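You operate a simulated robot arm through the tools that you are given. There is no shell and no other tool. Be economical: measure what you need, move in short steps, check, and stop when the job is done.

You run a simulated robot arm. Do the job below in one go: nothing can be reset, and whatever is moved stays where it is left.

TASK
Put one of the padlocks from the top of the steel table on the long grey shelf. Put the 9 MM black sleeve from the top of the steel table on the top of the long green bench and the 19 MM black sleeve on the block on the steel table. Take the green brush on the top of the steel table and put it away on the top of the long workbench. Take the dirty rag on the top of the steel table and put it away on the top of the long workbench. Fetch the black bottle labelled "pump oil" from the top of the steel table and stand it on the long grey shelf. Switch the black power switch on. Take the green bottle and put it on the top of the black shelf unit. Any order will do. Set down upright: black bottle, green bottle.

The check looks at the end state, three seconds after you hand in, the way a careful person would. Anything else that was tipped, shoved, dropped, spilled or broken makes it a failure.

THE ROBOT
A 6-joint arm with a fingered hand on a trunk, on a base that drives. Base frame: it is fixed to the floor where the robot stands at the start and does not move with it; the origin is under the middle of the robot, x ahead of it, y to its left, z up; the surface under the hand at the start is at about z = 80. Readings come in cm, degrees, newtons and seconds.
With the tool pointing down near the work surface it reaches from about 38 to 82 cm from the robot's upright axis, wherever it stands. Its first joint turns from -166.0 to 166.0 degrees. Places, roughly: black bottle [50, -75, 100]; black power switch [40, -110, 100]; black sleeve [75, 0, 100]; block on the steel table (32x15 cm) [56, -14, 96]; dirty rag (9x6x5 cm) [40, -20, 80]; green bottle [75, 100, 100]; green brush (5x3x8 cm) [50, 20, 80]; long grey shelf [70, -240, 70]; padlock (4x3x9 cm) [60, -40, 80]; top of the black shelf unit [70, 440, 80]; top of the long green bench [-240, 280, 80]; top of the long workbench [-410, 570, 80]. Payload 4 kg.
The TCP is the grasp point between the finger pads, 2 cm short of the fingertips. In the tool frame z runs along the fingers and y along their closing line. Largest opening 14 cm; the body of the gripper starts 5.4 cm behind the TCP. The gripper is a hand of 3 fingers: y runs from the thumb to the fingers, the wrist lies at [0, 0, -21.5] in the tool frame.
Orientation is that of the tool frame in the base frame, as a unit quaternion [x, y, z, w]. With the fingers straight down and closing along the base's y, the tool's x points along the base's -x, its y along +y and its z along -z.

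THE INTERFACE
- The arm moves only by the tool jog_arm. Its argument "increments" is a list of rows, each a list of 2 entries, a list of its own where there are three numbers: the shift along the tool's x, y, z in cm, then the turn, a rotation vector about the tool's x, y, z in degrees. In form: [[[tx, ty, tz], [rx, ry, rz]], ...]. A call has 1 to 8 rows; each row is the pose to reach, as a shift and turn from the pose commanded when the call began, along the tool's axes at that moment. A row lasts 0.2 s, in which the tool goes at most 5 cm and 8.6 degrees; a call with a longer step from one row to the next is refused whole. Where a pose cannot be reached the arm comes as near as it can. A force on the tool above 40 N (or 10 N above the force at the start of the call, whichever is more), or a blocked arm, ends the call early, and 0.2 s more pass. In this call time passes only in rows, and 0.2 s behind the last. The reply holds the time, the measured pose of the TCP, the force on the tool along the base axes, the opening and the grip force, in the units named above and with some noise, with the torque about the TCP (base axes, N m) and any sound that the robot's microphone picked up.
- Cameras (640 x 400 px; columns grow to the right, rows downward): "scene" is now at [3.61, 12.97, 147.86]; the picture's right is [-0.72, -0.69, 0.00], its down [-0.50, 0.52, -0.70] and it looks along [0.48, -0.50, -0.72] (base axes); focal length 265 px, centre (320, 200). "wrist" rides on the gripper at [7.4, -4.3, -7.9] in the tool frame; the picture's right is [0.50, 0.87, 0.00], its down [-0.59, 0.34, -0.73] and it looks along [-0.64, 0.37, 0.68] (tool axes); focal length 275 px, centre (320, 200). There is no depth. A picture from a camera that has moved, and an enlarged one, comes with that camera's place and axes in the base frame and with its lens.
- grab_frame(camera): a new picture of that camera. No time passes.
- slide_trunk(by): slides the trunk up (or, below 0, down) by that many cm; the arm and the scene camera ride with it, the base frame stays. It gives what a move gives, with no picture.
- steer(legs): drives the robot by 1 to 6 legs, each [ahead, left, turn to the left] in cm, cm and degrees, along the robot's own axes; the way and the turn of a leg run together, so that a leg with both is an arc; at most 150 cm and 180 degrees a leg. The arm and the cameras ride along, it lands a little off, and it stops where it bumps. It gives what a move gives.
- finger_targets(finger1, finger2, thumb_bend): sets how far each is bent, from 0 (flat) to 1 (curled in); at 0.3 the hand is open as for a grip, at 0.7 the pads meet at the TCP. One left out holds its place. A second passes; each finger stops where it meets its share of the squeeze, and holds until it gets a number again. It is the only way to open and close the hand. It gives what a move gives, with no picture; readings hold the bend of each and the force on the fingers (four entries, about 0 where the hand has none), thumb and palm.
- turn_head(pan, tilt): turns the head with the scene camera to pan (to the left, within 120 degrees either way) and tilt (down, from -29 to 69), counted from straight ahead of the robot. It gives what a move gives.
- close_up(camera, box): a new picture of the part [left, top, right, bottom] of that camera's present view, enlarged. No time passes.
- hand_in(): hands the job in; it is judged then, once.

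Work in short steps. Places have to be worked out from the pictures, the camera data and where the tool is seen: move nearer, look again, correct. Check each grasp and each placing, and mend what went wrong. You have 217 turns and 198 pictures in all, those below and enlarged ones among them. Open the gripper and draw the arm clear of the work before you hand the job in, unless the task says otherwise; then end with one line.

The tools are called after ">>>" as a command line: name --argument value ..., lists and objects as JSON in quotes. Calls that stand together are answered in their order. jog_arm: Moves the arm, as the interface text tells. Its arguments: {"type":"object","properties":{"increments":{"type":"array","items":{"type":"array"}}},"required":["increments"]} The other tools are called the same way: slide_trunk (by) slides the trunk up or down; finger_targets (finger1, finger2, thumb_bend) moves the fingers one by one; steer (legs) drives the base; turn_head (pan, tilt) turns the head that bears the scene camera; grab_frame (camera) takes a picture; close_up (camera, box) takes an enlarged picture of a part of a camera's view; hand_in () hands the job in.

At the start:

```text
clock: 0.0
position: [46.71, -13.57, 122.66]
orientation: [0.0, 1.0, 0.0, -0.001]
wrist_force: [0.4, 0.2, 0.4]
ft_torque: [-0.02, 0.03, 0.03]
opening: 13.97
finger_force: 0.2
shape: jaw
bend: [0.3, 0.3, 0.3]
finger forces: [0.0, 0.1, 0.1, 0.0, 0.0, 0.1]
trunk travel left (down, up): [-7.5, 51.5]
robot x, y, heading: [-0.18, 0.09, 0.1]
head pan, tilt: [-46.2, 45.7]
```

scene: 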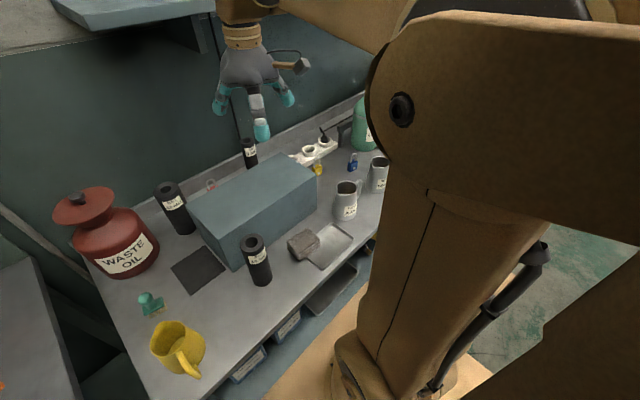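
wrist: 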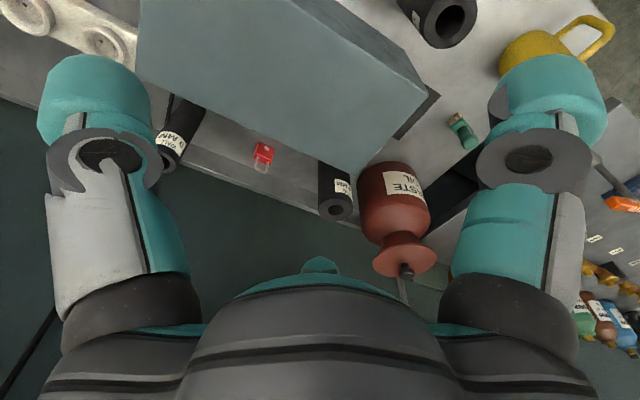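

I start by enlarging parts of the scene view to identify items and labels.

>>> close_up --camera "scene" --box '[60, 120, 300, 300]'

>>> close_up --camera "scene" --box '[230, 90, 400, 220]'

>>> close_up --camera "wrist" --box '[140, 80, 500, 280]'

```text
2.22 times, centred on (180, 210) of scene
camera zoom: at [3.61, 12.97, 147.86], right [-0.72, -0.69, 0.0], down [-0.5, 0.52, -0.7], along [0.48, -0.5, -0.72], focal length 588 px, centre (631, 178)
```

zoom: 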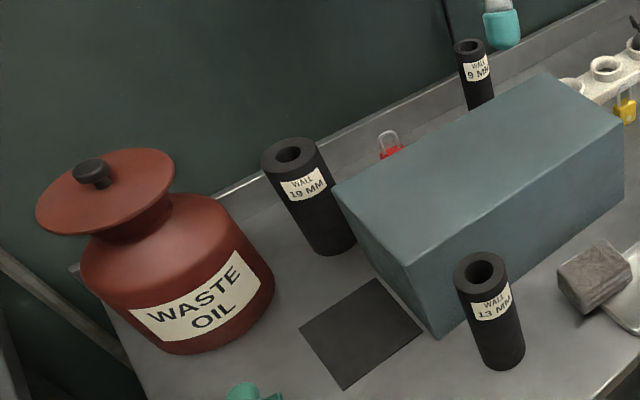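

```text
3.08 times, centred on (315, 155) of scene
camera zoom: at [3.61, 12.97, 147.86], right [-0.72, -0.69, 0.0], down [-0.5, 0.52, -0.7], along [0.48, -0.5, -0.72], focal length 814 px, centre (335, 338)
```

zoom: 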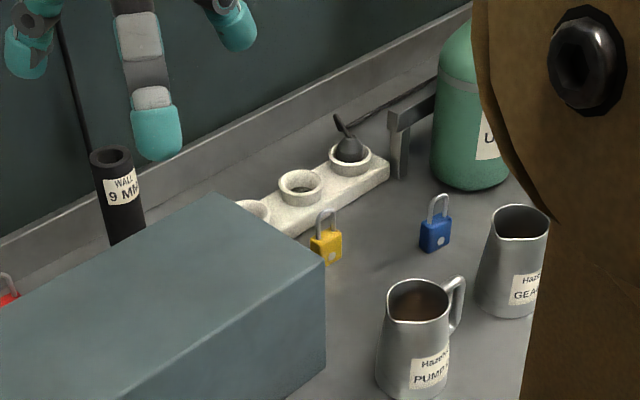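

```text
1.78 times, centred on (320, 180) of wrist
camera zoom: at [39.53, -17.9, 130.63], right [-0.5, 0.87, 0.0], down [0.59, 0.34, 0.73], along [0.64, 0.37, -0.68], focal length 489 px, centre (320, 236)
```

zoom: 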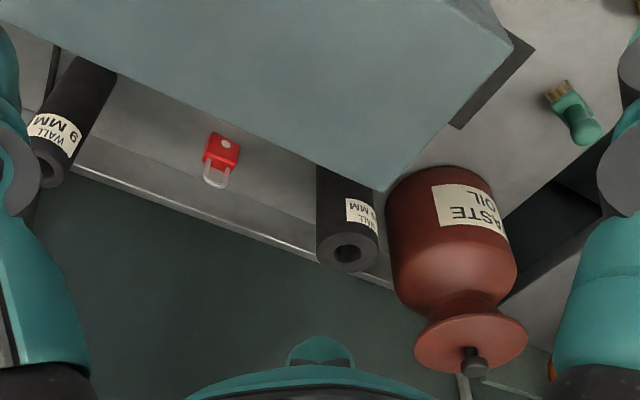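

I look around: to the right along the table, ahead, and left.

>>> turn_head --pan -75 --tilt 30

>>> grab_frame --camera "scene"

>>> turn_head --pan 40 --tilt 25

>>> grab_frame --camera "scene"

>>> turn_head --pan 110 --tilt 15

>>> grab_frame --camera "scene"

```text
clock: 0.9
position: [46.73, -13.73, 122.66]
orientation: [0.0, 1.0, 0.0, -0.001]
wrist_force: [0.6, -0.4, -0.3]
ft_torque: [0.0, 0.02, 0.03]
opening: 13.99
finger_force: 0.0
shape: jaw
bend: [0.3, 0.3, 0.3]
finger forces: [0.1, 0.0, 0.0, 0.0, 0.1, 0.1]
trunk travel left (down, up): [-7.5, 51.5]
robot x, y, heading: [-0.08, 0.02, -0.0]
head pan, tilt: [-75.0, 30.0]
```

```text
192 pictures are left
camera scene: at [0.36, 10.07, 150.22], right [-0.97, -0.26, 0.0], down [-0.13, 0.48, -0.87], along [0.22, -0.84, -0.5], focal length 265 px, centre (320, 200)
```

scene: 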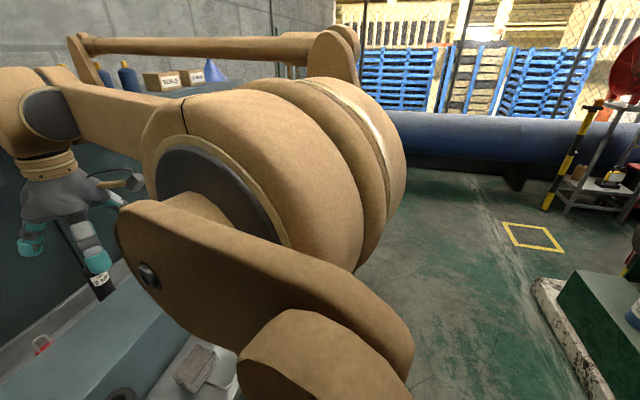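

```text
clock: 2.9
position: [46.79, -13.78, 122.74]
orientation: [0.0, 1.0, 0.0, 0.0]
wrist_force: [-0.6, 0.4, 0.9]
ft_torque: [-0.04, 0.03, 0.01]
opening: 14.02
finger_force: 0.1
shape: jaw
bend: [0.3, 0.3, 0.3]
finger forces: [0.1, 0.0, 0.0, 0.1, 0.0, 0.0]
trunk travel left (down, up): [-7.5, 51.5]
robot x, y, heading: [0.16, -0.24, -0.0]
head pan, tilt: [40.0, 25.0]
```

```text
191 pictures are left
camera scene: at [5.08, 24.72, 151.02], right [0.64, -0.77, 0.0], down [-0.32, -0.27, -0.91], along [0.69, 0.58, -0.42], focal length 265 px, centre (320, 200)
```

scene: 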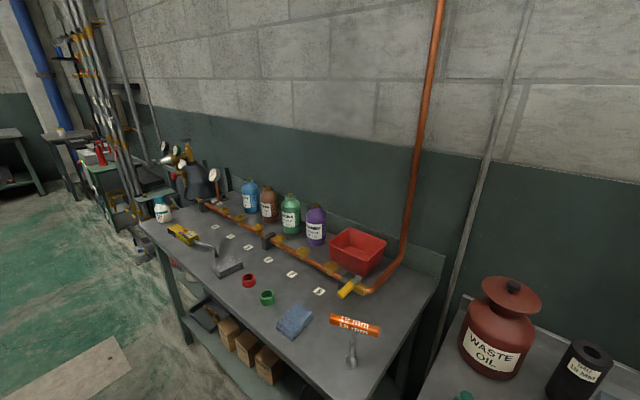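

```text
clock: 4.3
position: [46.77, -13.69, 122.67]
orientation: [0.0, 1.0, 0.0, 0.001]
wrist_force: [-1.1, -0.4, 0.5]
ft_torque: [-0.01, 0.0, -0.01]
opening: 14.0
finger_force: 0.1
shape: jaw
bend: [0.3, 0.3, 0.3]
finger forces: [0.1, 0.0, 0.0, 0.0, 0.0, 0.2]
trunk travel left (down, up): [-7.5, 51.5]
robot x, y, heading: [-0.05, 0.24, 0.3]
head pan, tilt: [110.0, 15.0]
```

```text
190 pictures are left
camera scene: at [-5.17, 27.58, 152.64], right [0.94, 0.34, 0.0], down [0.09, -0.24, -0.97], along [-0.33, 0.91, -0.26], focal length 265 px, centre (320, 200)
```

scene: 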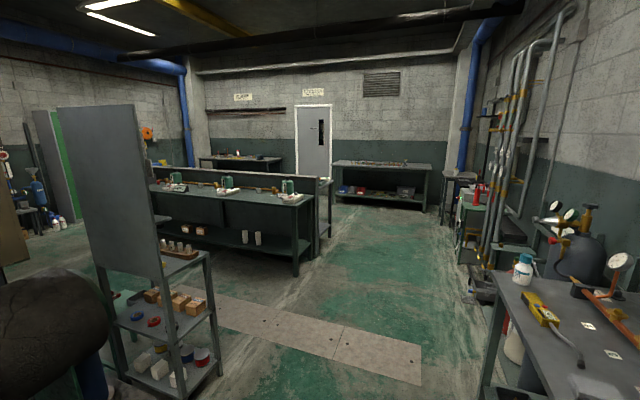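

Block occupies x≈48–63.5, y≈-30…2.5 (top 96); the 19 MM sleeve stands at about (72.5, 4.5). I move above the 19 MM sleeve and look with the wrist camera.

>>> jog_arm --increments '[[[-3.7, 2.6, 0], [0, 0, 0]], [[-7.4, 5.2, 0], [0, 0, 0]], [[-11.1, 7.8, 0], [0, 0, 0]], [[-14.8, 10.4, 0], [0, 0, 0]], [[-18.5, 13, 0], [0, 0, 0]], [[-22.2, 15.6, 0], [0, 0, 0]], [[-25.8, 18.1, 0], [0, 0, 0]]]'

>>> turn_head --pan -5 --tilt 40

>>> grab_frame --camera "wrist"

>>> grab_frame --camera "scene"

```text
clock: 5.4
position: [61.4, -2.99, 123.31]
orientation: [0.005, 1.0, -0.001, -0.002]
wrist_force: [-38.3, -3.7, -6.9]
ft_torque: [0.42, -5.55, -0.13]
opening: 14.01
finger_force: 0.1
shape: jaw
bend: [0.3, 0.3, 0.3]
finger forces: [0.1, 0.0, 0.0, 0.1, 0.0, 0.1]
trunk travel left (down, up): [-7.5, 51.5]
robot x, y, heading: [-0.2, 0.21, -0.4]
head pan, tilt: [110.0, 15.0]
stopped in row 5: the force on the tool passed its limit at 132 N (the readings are from after the stop); the commanded pose is now the measured one
```

```text
clock: 7.3
position: [61.46, -3.01, 123.36]
orientation: [0.003, 1.0, 0.0, -0.001]
wrist_force: [-75.0, -14.4, -28.1]
ft_torque: [2.05, -9.63, -0.43]
opening: 14.01
finger_force: 0.0
shape: jaw
bend: [0.3, 0.3, 0.3]
finger forces: [0.0, 0.0, 0.0, 0.1, 0.0, 0.0]
trunk travel left (down, up): [-7.5, 51.5]
robot x, y, heading: [-0.08, -0.09, -0.2]
head pan, tilt: [-5.0, 40.0]
```

```text
189 pictures are left
camera wrist: at [54.18, -7.21, 131.24], right [-0.49, 0.87, 0.0], down [0.59, 0.33, 0.73], along [0.64, 0.36, -0.68], focal length 275 px, centre (320, 200)
```

wrist: 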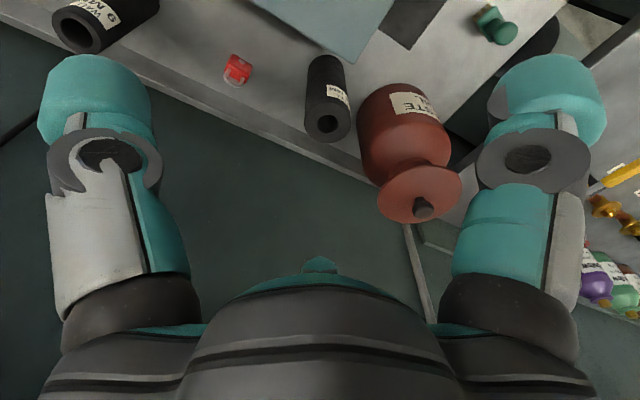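

```text
188 pictures are left
camera scene: at [5.26, 17.73, 148.77], right [-0.09, -1.0, 0.0], down [-0.63, 0.06, -0.77], along [0.77, -0.07, -0.64], focal length 265 px, centre (320, 200)
```

scene: 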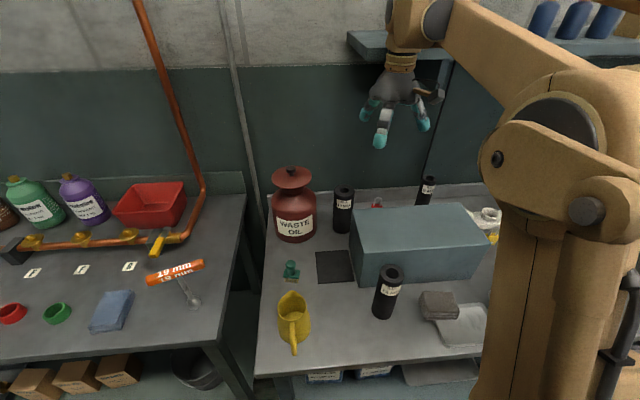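

The wrist hit the wall shelf over the table (front edge x≈66, z≈135, left end y≈2). I back off, then will go in lower and tilted.

>>> jog_arm --increments '[[[3, 0, 0], [0, 0, 0]], [[7, 0, 0], [0, 0, 0]], [[11, 0, 0], [0, 0, 0]]]'

>>> turn_head --pan -10 --tilt 10

>>> grab_frame --camera "scene"

```text
clock: 8.2
position: [51.57, -2.75, 123.0]
orientation: [0.004, 1.0, -0.001, -0.004]
wrist_force: [-0.7, 0.2, -0.2]
ft_torque: [-0.01, -0.02, 0.01]
opening: 13.99
finger_force: 0.1
shape: jaw
bend: [0.3, 0.3, 0.3]
finger forces: [0.0, 0.1, 0.1, 0.0, 0.0, 0.0]
trunk travel left (down, up): [-7.5, 51.5]
robot x, y, heading: [0.07, 0.52, -0.1]
head pan, tilt: [-5.0, 40.0]
```

```text
clock: 9.1
position: [51.65, -2.7, 122.8]
orientation: [0.003, 1.0, 0.0, -0.005]
wrist_force: [0.1, -0.7, 0.2]
ft_torque: [-0.01, -0.01, -0.01]
opening: 13.96
finger_force: 0.0
shape: jaw
bend: [0.3, 0.3, 0.3]
finger forces: [0.1, 0.1, 0.0, 0.1, 0.0, 0.1]
trunk travel left (down, up): [-7.5, 51.5]
robot x, y, heading: [0.28, 0.04, -0.1]
head pan, tilt: [-10.0, 10.0]
```

```text
187 pictures are left
camera scene: at [7.17, 17.17, 153.45], right [-0.18, -0.98, 0.0], down [-0.17, 0.03, -0.98], along [0.97, -0.17, -0.17], focal length 265 px, centre (320, 200)
```

scene: 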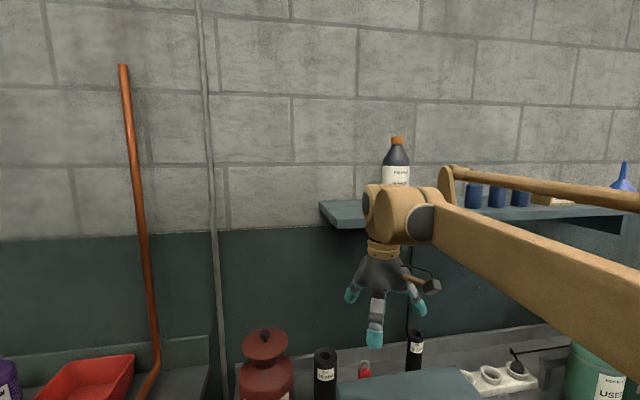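

>>> close_up --camera "scene" --box '[360, 120, 460, 200]'

>>> close_up --camera "scene" --box '[440, 140, 640, 260]'

>>> turn_head --pan -45 --tilt 15

>>> grab_frame --camera "scene"

```text
5.00 times, centred on (410, 160) of scene
camera zoom: at [7.17, 17.17, 153.45], right [-0.18, -0.98, 0.0], down [-0.17, 0.03, -0.98], along [0.97, -0.17, -0.17], focal length 1324 px, centre (-130, 400)
```

zoom: 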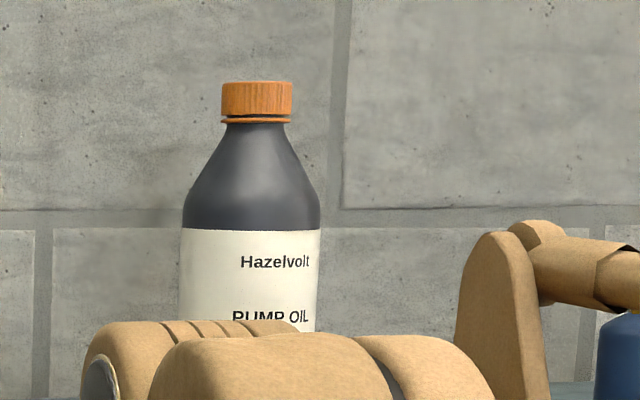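

```text
3.20 times, centred on (540, 200) of scene
camera zoom: at [7.17, 17.17, 153.45], right [-0.18, -0.98, 0.0], down [-0.17, 0.03, -0.98], along [0.97, -0.17, -0.17], focal length 847 px, centre (-384, 200)
```

zoom: 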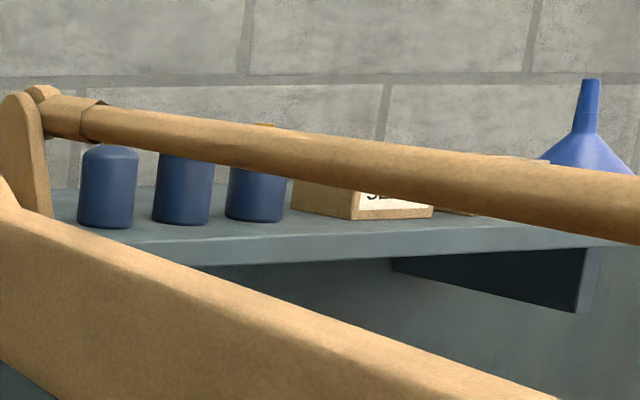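

```text
clock: 10.1
position: [51.64, -2.76, 122.87]
orientation: [0.003, 1.0, -0.001, -0.005]
wrist_force: [1.3, -0.2, 0.2]
ft_torque: [0.0, -0.01, -0.02]
opening: 14.01
finger_force: 0.2
shape: jaw
bend: [0.3, 0.3, 0.3]
finger forces: [0.1, 0.0, 0.0, 0.1, 0.1, 0.0]
trunk travel left (down, up): [-7.5, 51.5]
robot x, y, heading: [-0.33, -0.18, -0.2]
head pan, tilt: [-45.0, 15.0]
```

```text
184 pictures are left
camera scene: at [4.61, 12.19, 152.64], right [-0.71, -0.71, 0.0], down [-0.18, 0.18, -0.97], along [0.68, -0.68, -0.26], focal length 265 px, centre (320, 200)
```

scene: 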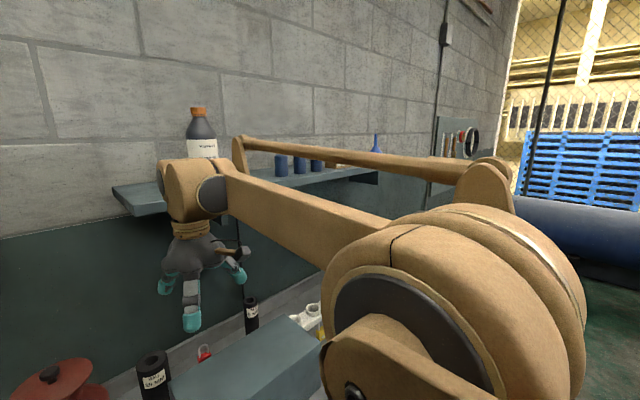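

Both pump-oil bottles aside (one sits on the wall shelf; the one wanted is on the table), I now lower and tilt the hand 20° forward towards the 19 MM sleeve.

>>> jog_arm --increments '[[[0, 1.5, 4.5], [0, -5, 0]], [[0, 3, 9], [0, -10, 0]], [[-1, 5, 13], [0, -15, 0]], [[-3.5, 7.4, 16.5], [0, -20, 0]], [[-7, 7.4, 18.9], [0, -20, 0]], [[-11, 7.4, 18.9], [0, -20, 0]]]'

>>> grab_frame --camera "wrist"

>>> turn_head --pan -10 --tilt 30

>>> grab_frame --camera "scene"

```text
clock: 11.5
position: [62.61, 4.77, 103.69]
orientation: [0.004, 0.986, -0.002, 0.168]
wrist_force: [-0.5, 0.0, 0.2]
ft_torque: [0.01, 0.0, -0.01]
opening: 13.99
finger_force: 0.0
shape: jaw
bend: [0.3, 0.3, 0.3]
finger forces: [0.0, 0.1, 0.1, 0.1, 0.0, 0.0]
trunk travel left (down, up): [-7.5, 51.5]
robot x, y, heading: [0.17, 0.05, -0.3]
head pan, tilt: [-45.0, 15.0]
```

```text
183 pictures are left
camera wrist: at [53.1, 0.55, 108.7], right [-0.47, 0.87, -0.17], down [0.31, 0.34, 0.89], along [0.83, 0.36, -0.43], focal length 275 px, centre (320, 200)
```

wrist: 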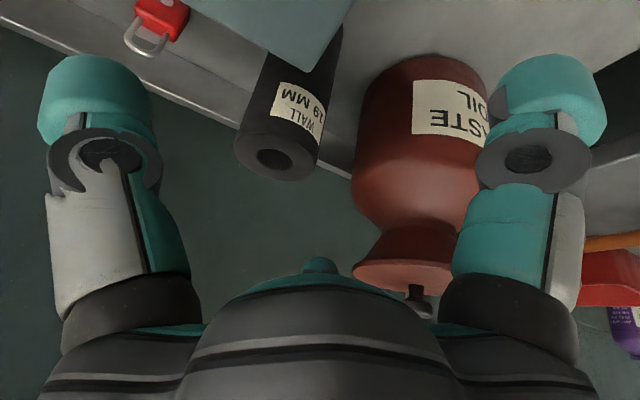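

```text
clock: 12.5
position: [62.52, 4.73, 103.73]
orientation: [0.004, 0.986, -0.002, 0.168]
wrist_force: [0.0, 0.3, 0.4]
ft_torque: [0.01, -0.02, 0.0]
opening: 13.99
finger_force: 0.2
shape: jaw
bend: [0.3, 0.3, 0.3]
finger forces: [0.1, 0.1, 0.1, 0.0, 0.0, 0.0]
trunk travel left (down, up): [-7.5, 51.5]
robot x, y, heading: [0.05, -0.09, 0.0]
head pan, tilt: [-10.0, 30.0]
```

```text
182 pictures are left
camera scene: at [6.93, 17.21, 150.22], right [-0.18, -0.98, 0.0], down [-0.49, 0.09, -0.87], along [0.85, -0.15, -0.5], focal length 265 px, centre (320, 200)
```

scene: 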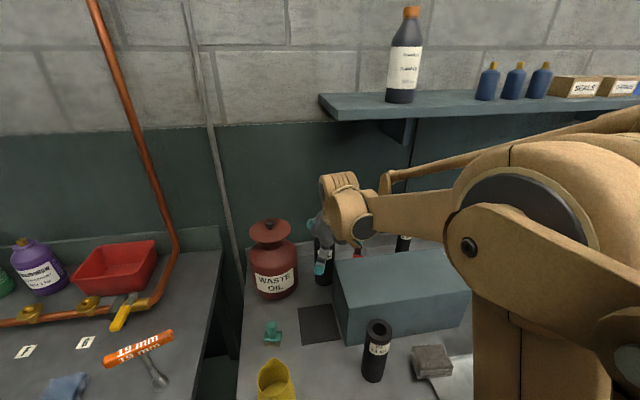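

Sleeve top seen at about (72, 4.2, 97). I move in with the fingers straddling it.

>>> jog_arm --increments '[[[-1.4, -0.4, 2.7], [0, 0, 0]], [[-2.8, -0.4, 5.4], [0, 0, 0]], [[-4.1, -0.4, 9.0], [0, 0, 0]], [[-5.5, -0.4, 12.7], [0, 0, 0]]]'

>>> grab_frame --camera "wrist"

>>> grab_frame --camera "scene"

```text
clock: 13.5
position: [71.9, 4.31, 93.67]
orientation: [0.004, 0.986, -0.001, 0.169]
wrist_force: [0.5, -0.3, 0.1]
ft_torque: [-0.01, -0.01, 0.0]
opening: 14.03
finger_force: 0.1
shape: jaw
bend: [0.3, 0.3, 0.3]
finger forces: [0.1, 0.0, 0.0, 0.1, 0.0, 0.0]
trunk travel left (down, up): [-7.5, 51.5]
robot x, y, heading: [0.11, -0.36, -0.0]
head pan, tilt: [-10.0, 30.0]
```

```text
181 pictures are left
camera wrist: at [62.46, 0.12, 98.73], right [-0.47, 0.87, -0.17], down [0.31, 0.34, 0.89], along [0.83, 0.36, -0.43], focal length 275 px, centre (320, 200)
```

wrist: 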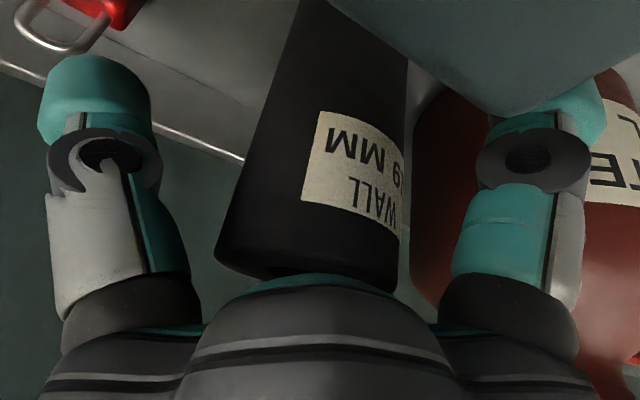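

```text
180 pictures are left
camera scene: at [7.02, 17.22, 150.21], right [-0.18, -0.98, 0.0], down [-0.49, 0.09, -0.87], along [0.85, -0.15, -0.5], focal length 265 px, centre (320, 200)
```

scene: 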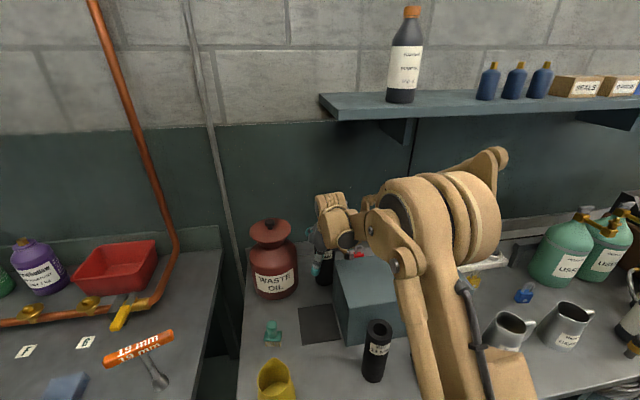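

The sleeve is centred between the fingers; I close the hand.

>>> finger_targets --finger1 0.7 --finger2 0.7 --thumb_bend 0.7

>>> grab_frame --camera "wrist"

```text
clock: 14.5
position: [71.91, 4.19, 93.87]
orientation: [0.003, 0.986, -0.001, 0.169]
wrist_force: [-0.8, 0.4, 1.5]
ft_torque: [-0.05, 0.21, 0.01]
opening: 6.16
finger_force: 45.1
shape: fingers
bend: [0.5, 0.51, 0.55]
finger forces: [16.5, 27.6, 0.0, 0.1, 46.2, 0.0]
trunk travel left (down, up): [-7.5, 51.5]
robot x, y, heading: [-0.12, -0.24, -0.2]
head pan, tilt: [-10.0, 30.0]
```

```text
179 pictures are left
camera wrist: at [62.35, 0.12, 98.81], right [-0.47, 0.87, -0.17], down [0.31, 0.34, 0.89], along [0.83, 0.36, -0.43], focal length 275 px, centre (320, 200)
```

wrist: 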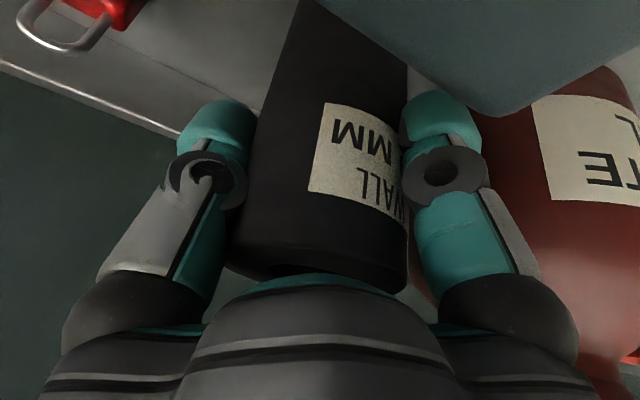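

Grip is firm (6.2 cm wide). I lift while backing off and tilting so that the wrist stays clear of the wall shelf and the sleeve clears the block.

>>> jog_arm --increments '[[[-1.33, 0, -3.77], [0, 0, 0]], [[-2.66, 1.5, -7.54], [0, -5, 0]], [[-2.71, 3, -10.7], [0, -10, 0]], [[-3.09, 3, -14.81], [0, -15, 0]], [[-3.48, 3, -18.91], [0, -15, 0]], [[-0.04, 1, -21.18], [0, -15, 0]], [[3.73, -1, -22.51], [0, -15, 0]], [[7.51, -3, -23.84], [0, -15, 0]]]'

>>> grab_frame --camera "scene"

>>> grab_frame --camera "wrist"

```text
clock: 16.3
position: [56.52, 1.14, 113.7]
orientation: [0.002, 0.955, -0.002, 0.296]
wrist_force: [0.1, -0.3, 0.0]
ft_torque: [0.01, -0.01, -0.04]
opening: 6.1
finger_force: 42.2
shape: fingers
bend: [0.5, 0.51, 0.55]
finger forces: [15.9, 25.2, 0.0, 0.1, 44.3, 0.0]
trunk travel left (down, up): [-7.5, 51.5]
robot x, y, heading: [0.09, -0.18, 0.0]
head pan, tilt: [-10.0, 30.0]
```

```text
178 pictures are left
camera scene: at [6.83, 17.21, 150.23], right [-0.18, -0.98, 0.0], down [-0.49, 0.09, -0.87], along [0.85, -0.15, -0.5], focal length 265 px, centre (320, 200)
```

scene: 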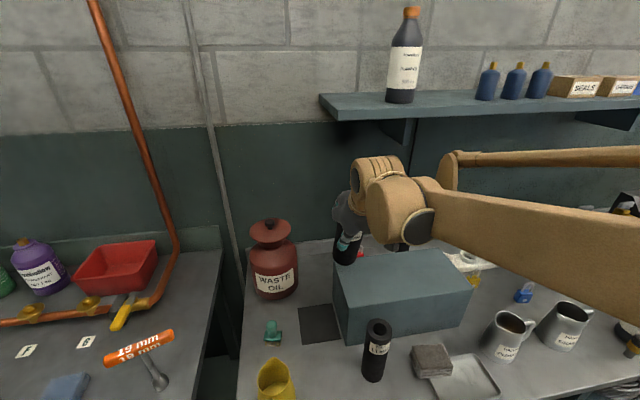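

```text
177 pictures are left
camera wrist: at [46.08, -3.01, 116.07], right [-0.41, 0.87, -0.28], down [0.07, 0.34, 0.94], along [0.91, 0.36, -0.2], focal length 275 px, centre (320, 200)
```

wrist: 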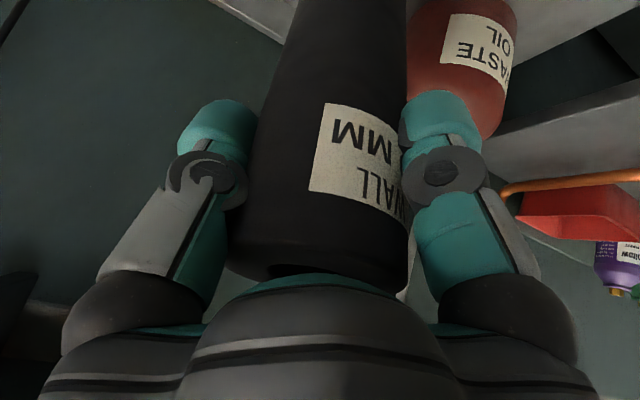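

The sleeve is held above the block. I straighten it and move it over the block around (56, -6).

>>> jog_arm --increments '[[[-0.57, -3, -0.83], [0, 5, 0]], [[-0.57, -6, -0.83], [0, 10, 0]], [[0.41, -7, -0.28], [0, 15, 0]], [[1.8, -7, 1.8], [0, 15, 0]]]'

>>> grab_frame --camera "scene"

>>> close_up --camera "scene" --box '[320, 150, 480, 350]'

```text
clock: 17.3
position: [56.08, -5.76, 111.27]
orientation: [0.004, 0.986, -0.001, 0.169]
wrist_force: [-0.1, 0.2, -1.1]
ft_torque: [0.01, 0.02, 0.02]
opening: 6.08
finger_force: 42.3
shape: fingers
bend: [0.5, 0.52, 0.55]
finger forces: [16.1, 25.0, 0.1, 0.0, 43.4, 0.1]
trunk travel left (down, up): [-7.5, 51.5]
robot x, y, heading: [-0.13, 0.06, -0.3]
head pan, tilt: [-10.0, 30.0]
```

```text
176 pictures are left
camera scene: at [6.94, 17.21, 150.22], right [-0.18, -0.98, 0.0], down [-0.49, 0.09, -0.87], along [0.85, -0.15, -0.5], focal length 265 px, centre (320, 200)
```

scene: 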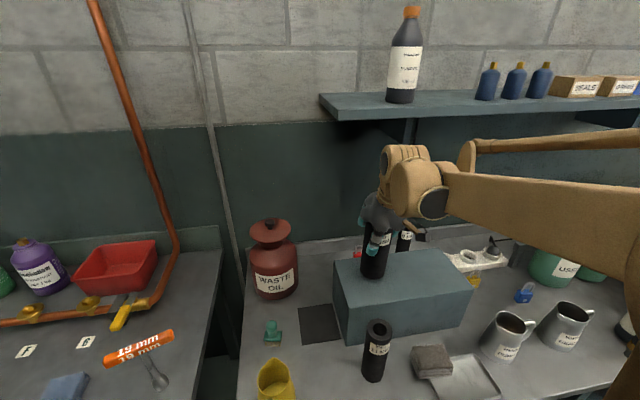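

```text
2.00 times, centred on (400, 250) of scene
camera zoom: at [6.94, 17.21, 150.22], right [-0.18, -0.98, 0.0], down [-0.49, 0.09, -0.87], along [0.85, -0.15, -0.5], focal length 529 px, centre (160, 100)
```

zoom: 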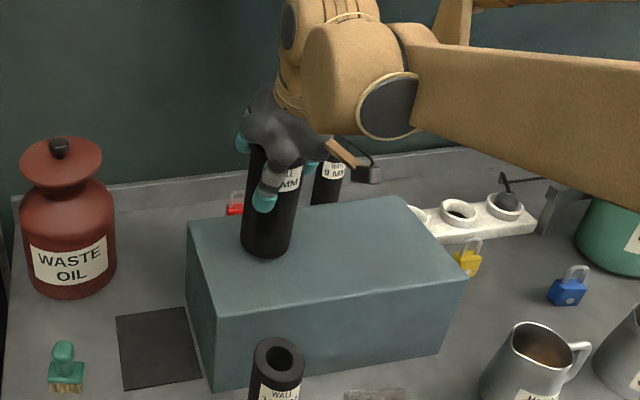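

Sleeve bottom is ~1.5 cm over the block. I lower in small steps.

>>> jog_arm --increments '[[[0.17, 0, 0.47], [0, 0, 0]], [[0.33, 0, 0.94], [0, 0, 0]], [[0.43, 0, 1.22], [0, 0, 0]]]'

>>> close_up --camera "scene" --box '[330, 190, 430, 290]'

```text
clock: 18.1
position: [56.1, -5.68, 110.03]
orientation: [0.004, 0.986, -0.002, 0.168]
wrist_force: [0.6, 1.1, -1.3]
ft_torque: [0.0, 0.0, 0.0]
opening: 6.11
finger_force: 42.3
shape: fingers
bend: [0.5, 0.52, 0.55]
finger forces: [16.2, 25.0, 0.1, 0.0, 43.3, 0.0]
trunk travel left (down, up): [-7.5, 51.5]
robot x, y, heading: [0.02, 0.03, -0.3]
head pan, tilt: [-10.0, 30.0]
```

```text
4.00 times, centred on (380, 240) of scene
camera zoom: at [6.92, 17.21, 150.22], right [-0.18, -0.98, 0.0], down [-0.49, 0.09, -0.87], along [0.85, -0.15, -0.5], focal length 1059 px, centre (80, 40)
```

zoom: 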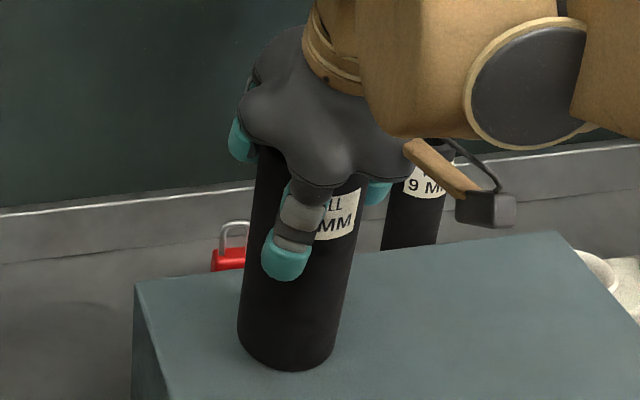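

No contact yet; I lower a bit further.

>>> jog_arm --increments '[[[0.07, 0, 0.19], [0, 0, 0]], [[0.13, 0, 0.38], [0, 0, 0]], [[0.2, 0, 0.57], [0, 0, 0]]]'

```text
clock: 18.8
position: [56.18, -5.79, 109.71]
orientation: [0.004, 0.985, -0.002, 0.171]
wrist_force: [1.4, -0.3, 29.6]
ft_torque: [-0.2, 0.62, 0.01]
opening: 6.11
finger_force: 48.9
shape: fingers
bend: [0.5, 0.52, 0.55]
finger forces: [18.8, 32.6, 0.0, 0.0, 46.3, 0.0]
trunk travel left (down, up): [-7.5, 51.5]
robot x, y, heading: [0.23, -0.11, 0.0]
head pan, tilt: [-10.0, 30.0]
stopped in row 3: the force on the tool passed its limit at 46 N (the readings are from after the stop); the commanded pose is now the measured one
```

The sleeve is on the block. I release it.

>>> finger_targets --finger1 0.3 --finger2 0.3 --thumb_bend 0.3

>>> close_up --camera "scene" --box '[320, 180, 480, 300]'

```text
clock: 19.8
position: [56.24, -5.77, 109.62]
orientation: [0.004, 0.985, -0.001, 0.17]
wrist_force: [0.4, 0.0, 0.3]
ft_torque: [-0.01, -0.01, 0.01]
opening: 12.41
finger_force: 0.1
shape: fingers
bend: [0.3, 0.3, 0.3]
finger forces: [0.1, 0.0, 0.0, 0.0, 0.0, 0.1]
trunk travel left (down, up): [-7.5, 51.5]
robot x, y, heading: [-0.12, 0.44, -0.2]
head pan, tilt: [-10.0, 30.0]
```

```text
3.33 times, centred on (400, 240) of scene
camera zoom: at [6.93, 17.22, 150.22], right [-0.18, -0.98, 0.0], down [-0.49, 0.09, -0.87], along [0.85, -0.15, -0.5], focal length 882 px, centre (53, 67)
```

zoom: 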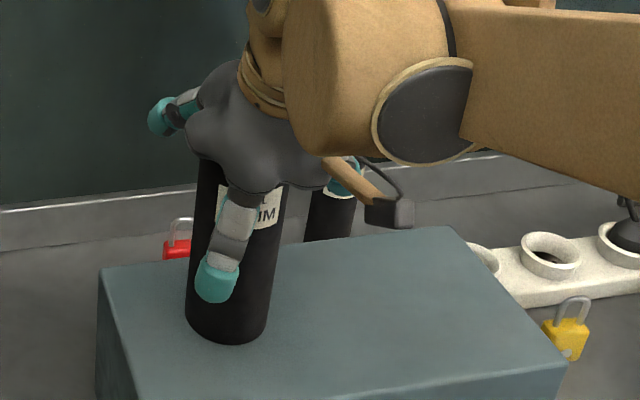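

Standing. I withdraw along the tool axis and raise.

>>> jog_arm --increments '[[[-1, 0, -4], [0, 0, 0]], [[-1.5, 0, -8], [0, 0, 0]], [[-1.5, 0, -12.5], [0, 0, 0]]]'

>>> grab_frame --camera "scene"

>>> turn_head --pan -45 --tilt 30

>>> grab_frame --camera "scene"

```text
clock: 20.6
position: [53.14, -5.59, 121.84]
orientation: [0.004, 0.985, -0.001, 0.171]
wrist_force: [0.0, 0.0, 0.2]
ft_torque: [0.0, 0.0, -0.01]
opening: 12.42
finger_force: 0.0
shape: fingers
bend: [0.3, 0.3, 0.3]
finger forces: [0.1, 0.0, 0.0, 0.1, 0.1, 0.0]
trunk travel left (down, up): [-7.5, 51.5]
robot x, y, heading: [-0.09, 0.21, -0.2]
head pan, tilt: [-10.0, 30.0]
```

```text
172 pictures are left
camera scene: at [6.87, 17.22, 150.22], right [-0.18, -0.98, 0.0], down [-0.49, 0.09, -0.87], along [0.85, -0.15, -0.5], focal length 265 px, centre (320, 200)
```

scene: 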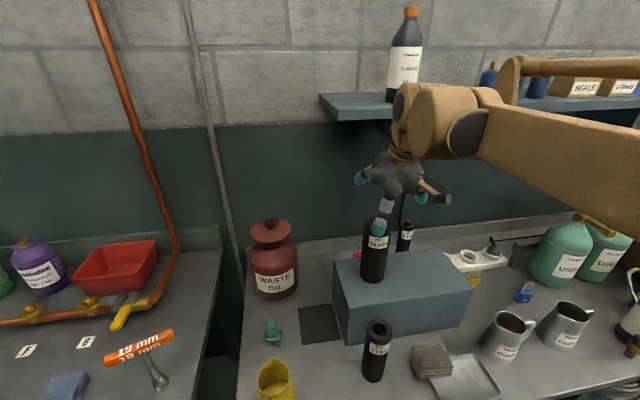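

```text
clock: 21.6
position: [53.2, -5.47, 121.79]
orientation: [0.004, 0.986, -0.002, 0.17]
wrist_force: [0.7, -0.3, -0.3]
ft_torque: [0.02, 0.02, 0.01]
opening: 12.38
finger_force: 0.0
shape: fingers
bend: [0.3, 0.3, 0.3]
finger forces: [0.1, 0.0, 0.1, 0.0, 0.0, 0.1]
trunk travel left (down, up): [-7.5, 51.5]
robot x, y, heading: [0.18, 0.29, 0.2]
head pan, tilt: [-45.0, 30.0]
```

```text
171 pictures are left
camera scene: at [4.4, 12.4, 150.22], right [-0.71, -0.71, 0.0], down [-0.35, 0.35, -0.87], along [0.61, -0.61, -0.5], focal length 265 px, centre (320, 200)
```

scene: 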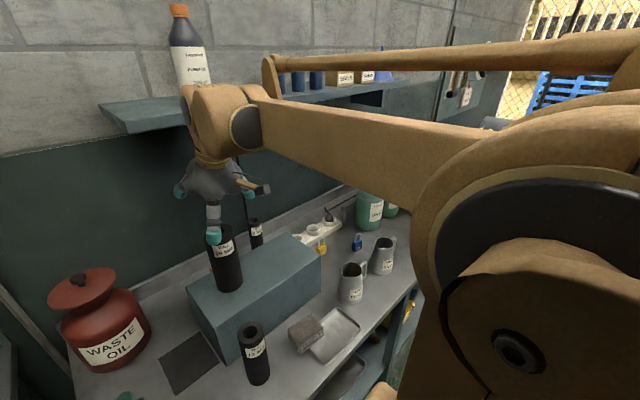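

Sleeve stands well on the block. Next I retract the hand a little and drive to the right to see the right half of the table.

>>> jog_arm --increments '[[[3, 0, -4], [0, 5, 0]], [[7, 0, -5], [0, 10, 0]], [[11, 0, -6], [0, 15, 0]], [[13, 0, -6.5], [0, 19, 0]]]'

>>> steer --legs '[[0, -60, 0]]'

>>> grab_frame --camera "scene"

>>> turn_head --pan 10 --tilt 35

>>> grab_frame --camera "scene"

```text
clock: 22.6
position: [39.05, -5.53, 123.48]
orientation: [0.004, 1.0, -0.001, 0.006]
wrist_force: [-0.5, 1.0, -0.3]
ft_torque: [0.01, 0.01, 0.05]
opening: 12.45
finger_force: 0.0
shape: fingers
bend: [0.3, 0.3, 0.3]
finger forces: [0.1, 0.0, 0.1, 0.0, 0.0, 0.1]
trunk travel left (down, up): [-7.5, 51.5]
robot x, y, heading: [-0.03, -0.06, -0.1]
head pan, tilt: [-45.0, 30.0]
```

```text
clock: 26.1
position: [38.76, -66.53, 123.5]
orientation: [0.006, 1.0, -0.001, 0.005]
wrist_force: [0.4, -0.1, -0.8]
ft_torque: [0.01, 0.0, 0.01]
opening: 12.4
finger_force: 0.1
shape: fingers
bend: [0.3, 0.3, 0.3]
finger forces: [0.1, 0.1, 0.0, 0.1, 0.0, 0.0]
trunk travel left (down, up): [-7.5, 51.5]
robot x, y, heading: [-0.45, -60.63, -0.5]
head pan, tilt: [-45.0, 30.0]
```

```text
170 pictures are left
camera scene: at [4.14, -48.51, 150.23], right [-0.71, -0.7, 0.0], down [-0.35, 0.36, -0.87], along [0.61, -0.62, -0.5], focal length 265 px, centre (320, 200)
```

scene: 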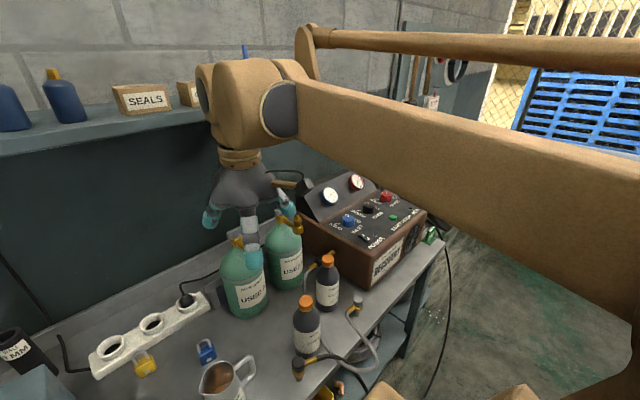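

```text
clock: 27.3
position: [38.75, -66.51, 123.48]
orientation: [0.007, 1.0, -0.001, 0.005]
wrist_force: [0.2, -0.7, -0.3]
ft_torque: [0.03, 0.02, 0.01]
opening: 12.42
finger_force: 0.1
shape: fingers
bend: [0.3, 0.3, 0.3]
finger forces: [0.1, 0.1, 0.0, 0.0, 0.0, 0.0]
trunk travel left (down, up): [-7.5, 51.5]
robot x, y, heading: [-0.33, -60.53, -0.0]
head pan, tilt: [10.0, 35.0]
```

```text
169 pictures are left
camera scene: at [6.48, -40.57, 149.44], right [0.17, -0.99, 0.0], down [-0.57, -0.09, -0.82], along [0.81, 0.14, -0.57], focal length 265 px, centre (320, 200)
```

scene: 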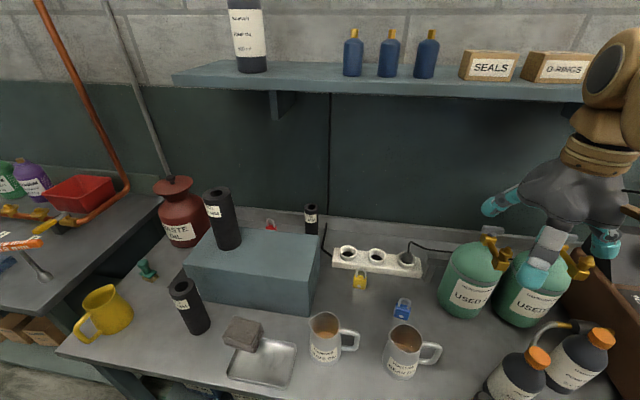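

I enlarge the bottles and the control box.

>>> turn_head --pan -35 --tilt 48

>>> grab_frame --camera "scene"

>>> close_up --camera "scene" --box '[240, 40, 480, 190]'

>>> close_up --camera "scene" --box '[220, 150, 420, 280]'

```text
clock: 28.4
position: [38.66, -66.54, 123.33]
orientation: [0.006, 1.0, 0.0, 0.005]
wrist_force: [-0.1, -0.2, -0.7]
ft_torque: [0.02, -0.02, 0.0]
opening: 12.4
finger_force: 0.0
shape: fingers
bend: [0.3, 0.3, 0.3]
finger forces: [0.0, 0.0, 0.1, 0.0, 0.1, 0.0]
trunk travel left (down, up): [-7.5, 51.5]
robot x, y, heading: [-0.24, -60.66, -0.5]
head pan, tilt: [-35.0, 48.0]
```

```text
168 pictures are left
camera scene: at [4.22, -46.59, 147.54], right [-0.58, -0.82, 0.0], down [-0.61, 0.43, -0.67], along [0.55, -0.39, -0.74], focal length 265 px, centre (320, 200)
```

scene: 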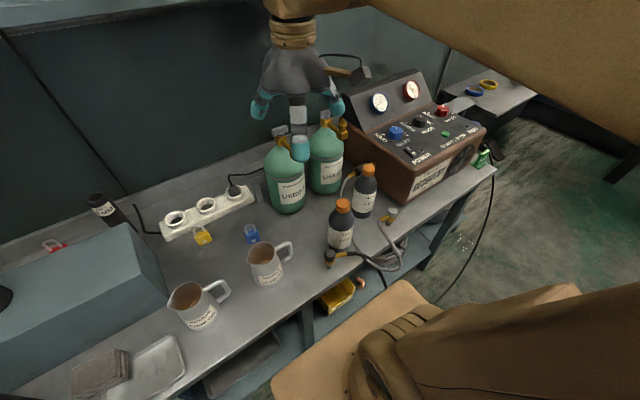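

```text
2.67 times, centred on (360, 115) of scene
camera zoom: at [4.22, -46.59, 147.54], right [-0.58, -0.82, 0.0], down [-0.61, 0.43, -0.67], along [0.55, -0.39, -0.74], focal length 706 px, centre (213, 427)
```

zoom: 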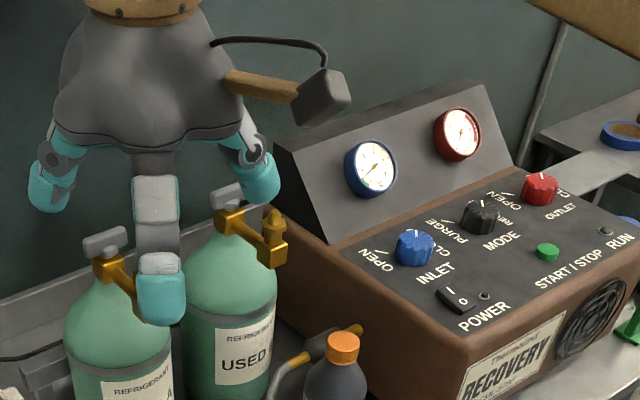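

```text
3.08 times, centred on (320, 215) of scene
camera zoom: at [4.22, -46.59, 147.54], right [-0.58, -0.82, 0.0], down [-0.61, 0.43, -0.67], along [0.55, -0.39, -0.74], focal length 814 px, centre (320, 154)
```

zoom: 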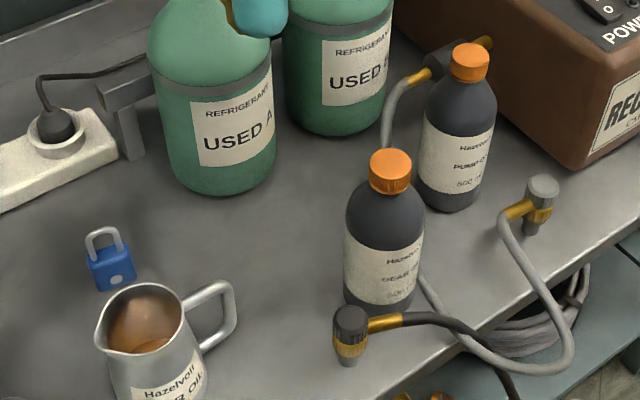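

The rear bottle is PUMP OIL at about (41, -89.5); the POWER rocker is at about (42.7, -110, 95) with O pressed. I drive further right so that I face the control box and look closely.

>>> steer --legs '[[0, -35, 0]]'

>>> turn_head --pan -25 --tilt 45

>>> grab_frame --camera "scene"

>>> grab_frame --camera "wrist"

```text
clock: 30.7
position: [38.37, -101.51, 123.5]
orientation: [0.007, 1.0, 0.0, 0.005]
wrist_force: [0.3, 0.8, 0.1]
ft_torque: [0.0, 0.04, 0.01]
opening: 12.41
finger_force: 0.0
shape: fingers
bend: [0.3, 0.3, 0.3]
finger forces: [0.0, 0.1, 0.0, 0.0, 0.1, 0.0]
trunk travel left (down, up): [-7.5, 51.5]
robot x, y, heading: [-0.54, -95.82, -0.7]
head pan, tilt: [-35.0, 48.0]
```

```text
clock: 31.4
position: [38.32, -101.46, 123.58]
orientation: [0.007, 1.0, -0.001, 0.005]
wrist_force: [-0.5, -0.7, 0.3]
ft_torque: [-0.03, 0.01, -0.01]
opening: 12.4
finger_force: 0.2
shape: fingers
bend: [0.3, 0.3, 0.3]
finger forces: [0.0, 0.1, 0.0, 0.0, 0.1, 0.0]
trunk travel left (down, up): [-7.5, 51.5]
robot x, y, heading: [-0.54, -95.98, -0.7]
head pan, tilt: [-25.0, 45.0]
```

```text
165 pictures are left
camera scene: at [4.86, -80.41, 147.96], right [-0.43, -0.9, 0.0], down [-0.64, 0.31, -0.71], along [0.64, -0.31, -0.71], focal length 265 px, centre (320, 200)
```

scene: 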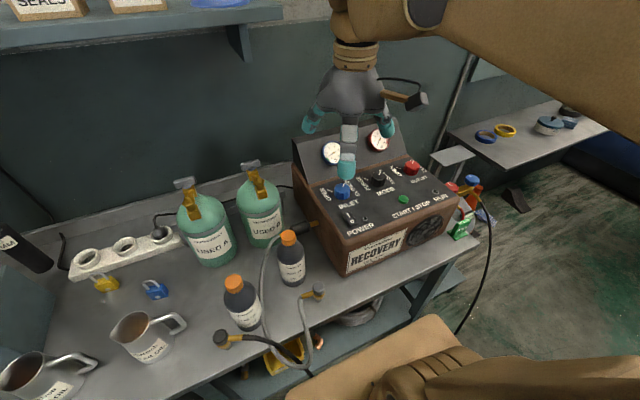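

```text
164 pictures are left
camera wrist: at [31.0, -105.58, 131.34], right [-0.49, 0.87, -0.01], down [0.58, 0.33, 0.74], along [0.65, 0.36, -0.67], focal length 275 px, centre (320, 200)
```

wrist: 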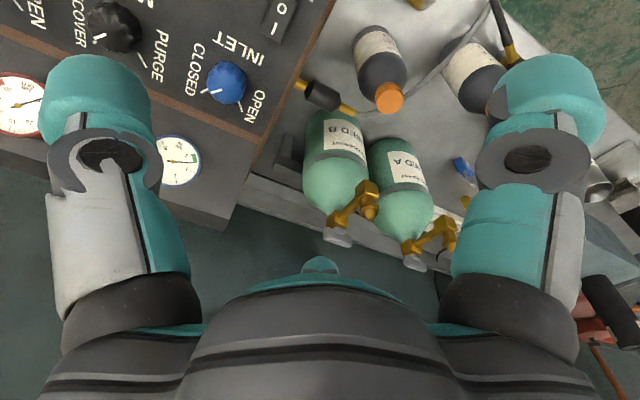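

>>> close_up --camera "scene" --box '[310, 180, 410, 245]'

>>> close_up --camera "wrist" --box '[180, 0, 340, 100]'

```text
6.15 times, centred on (360, 212) of scene
camera zoom: at [4.86, -80.41, 147.96], right [-0.43, -0.9, 0.0], down [-0.64, 0.31, -0.71], along [0.64, -0.31, -0.71], focal length 1629 px, centre (74, 123)
```

zoom: 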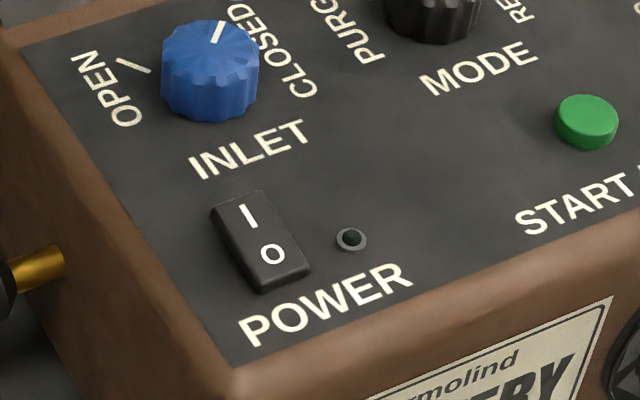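

```text
4.00 times, centred on (260, 50) of wrist
camera zoom: at [31.0, -105.58, 131.34], right [-0.49, 0.87, -0.01], down [0.58, 0.33, 0.74], along [0.65, 0.36, -0.67], focal length 1101 px, centre (560, 800)
```

zoom: 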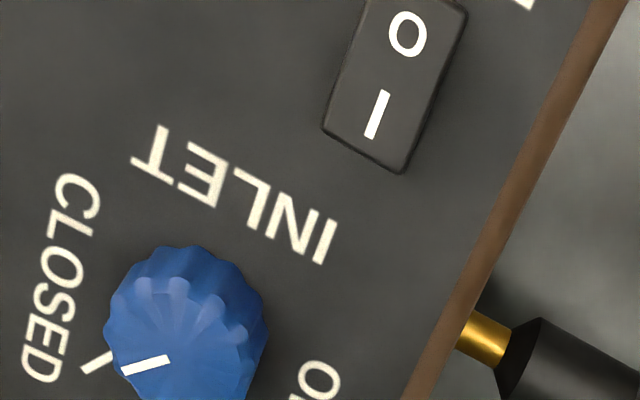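

The "I" end of the rocker triangulates to about (41.2, -105.3, 99.5). I curl the two fingers and leave the thumb as a pointer, then look where its tip is.

>>> finger_targets --finger1 1.0 --finger2 1.0 --thumb_bend 0.45

>>> grab_frame --camera "wrist"

>>> close_up --camera "scene" --box '[280, 40, 440, 240]'

```text
clock: 32.4
position: [38.37, -101.5, 123.3]
orientation: [0.006, 1.0, -0.001, 0.005]
wrist_force: [0.6, -0.1, 0.4]
ft_torque: [0.02, 0.0, 0.0]
opening: 4.5
finger_force: 0.1
shape: fingers
bend: [0.77, 0.77, 0.45]
finger forces: [0.1, 0.0, 0.0, 0.0, 0.0, 0.0]
trunk travel left (down, up): [-7.5, 51.5]
robot x, y, heading: [-0.82, -95.86, -0.4]
head pan, tilt: [-25.0, 45.0]
```

```text
161 pictures are left
camera wrist: at [31.0, -105.58, 131.34], right [-0.49, 0.87, -0.01], down [0.58, 0.33, 0.74], along [0.65, 0.36, -0.67], focal length 275 px, centre (320, 200)
```

wrist: 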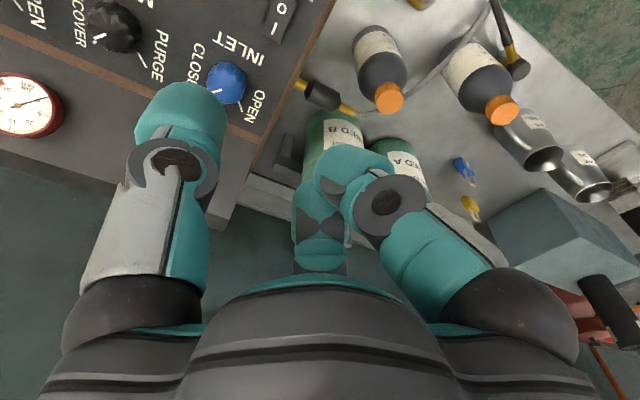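

```text
2.00 times, centred on (360, 140) of scene
camera zoom: at [4.86, -80.4, 147.96], right [-0.43, -0.9, 0.0], down [-0.64, 0.3, -0.71], along [0.64, -0.31, -0.71], focal length 529 px, centre (240, 320)
```

zoom: 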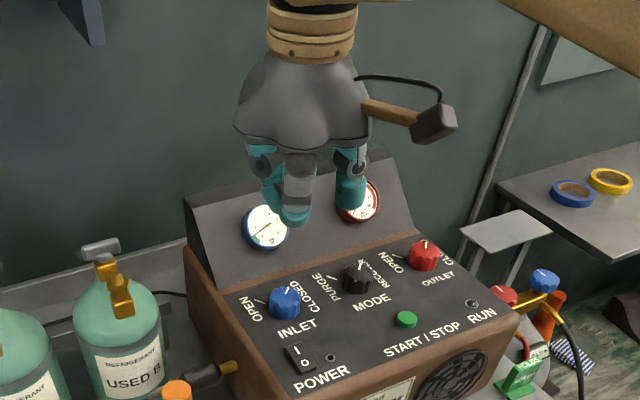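

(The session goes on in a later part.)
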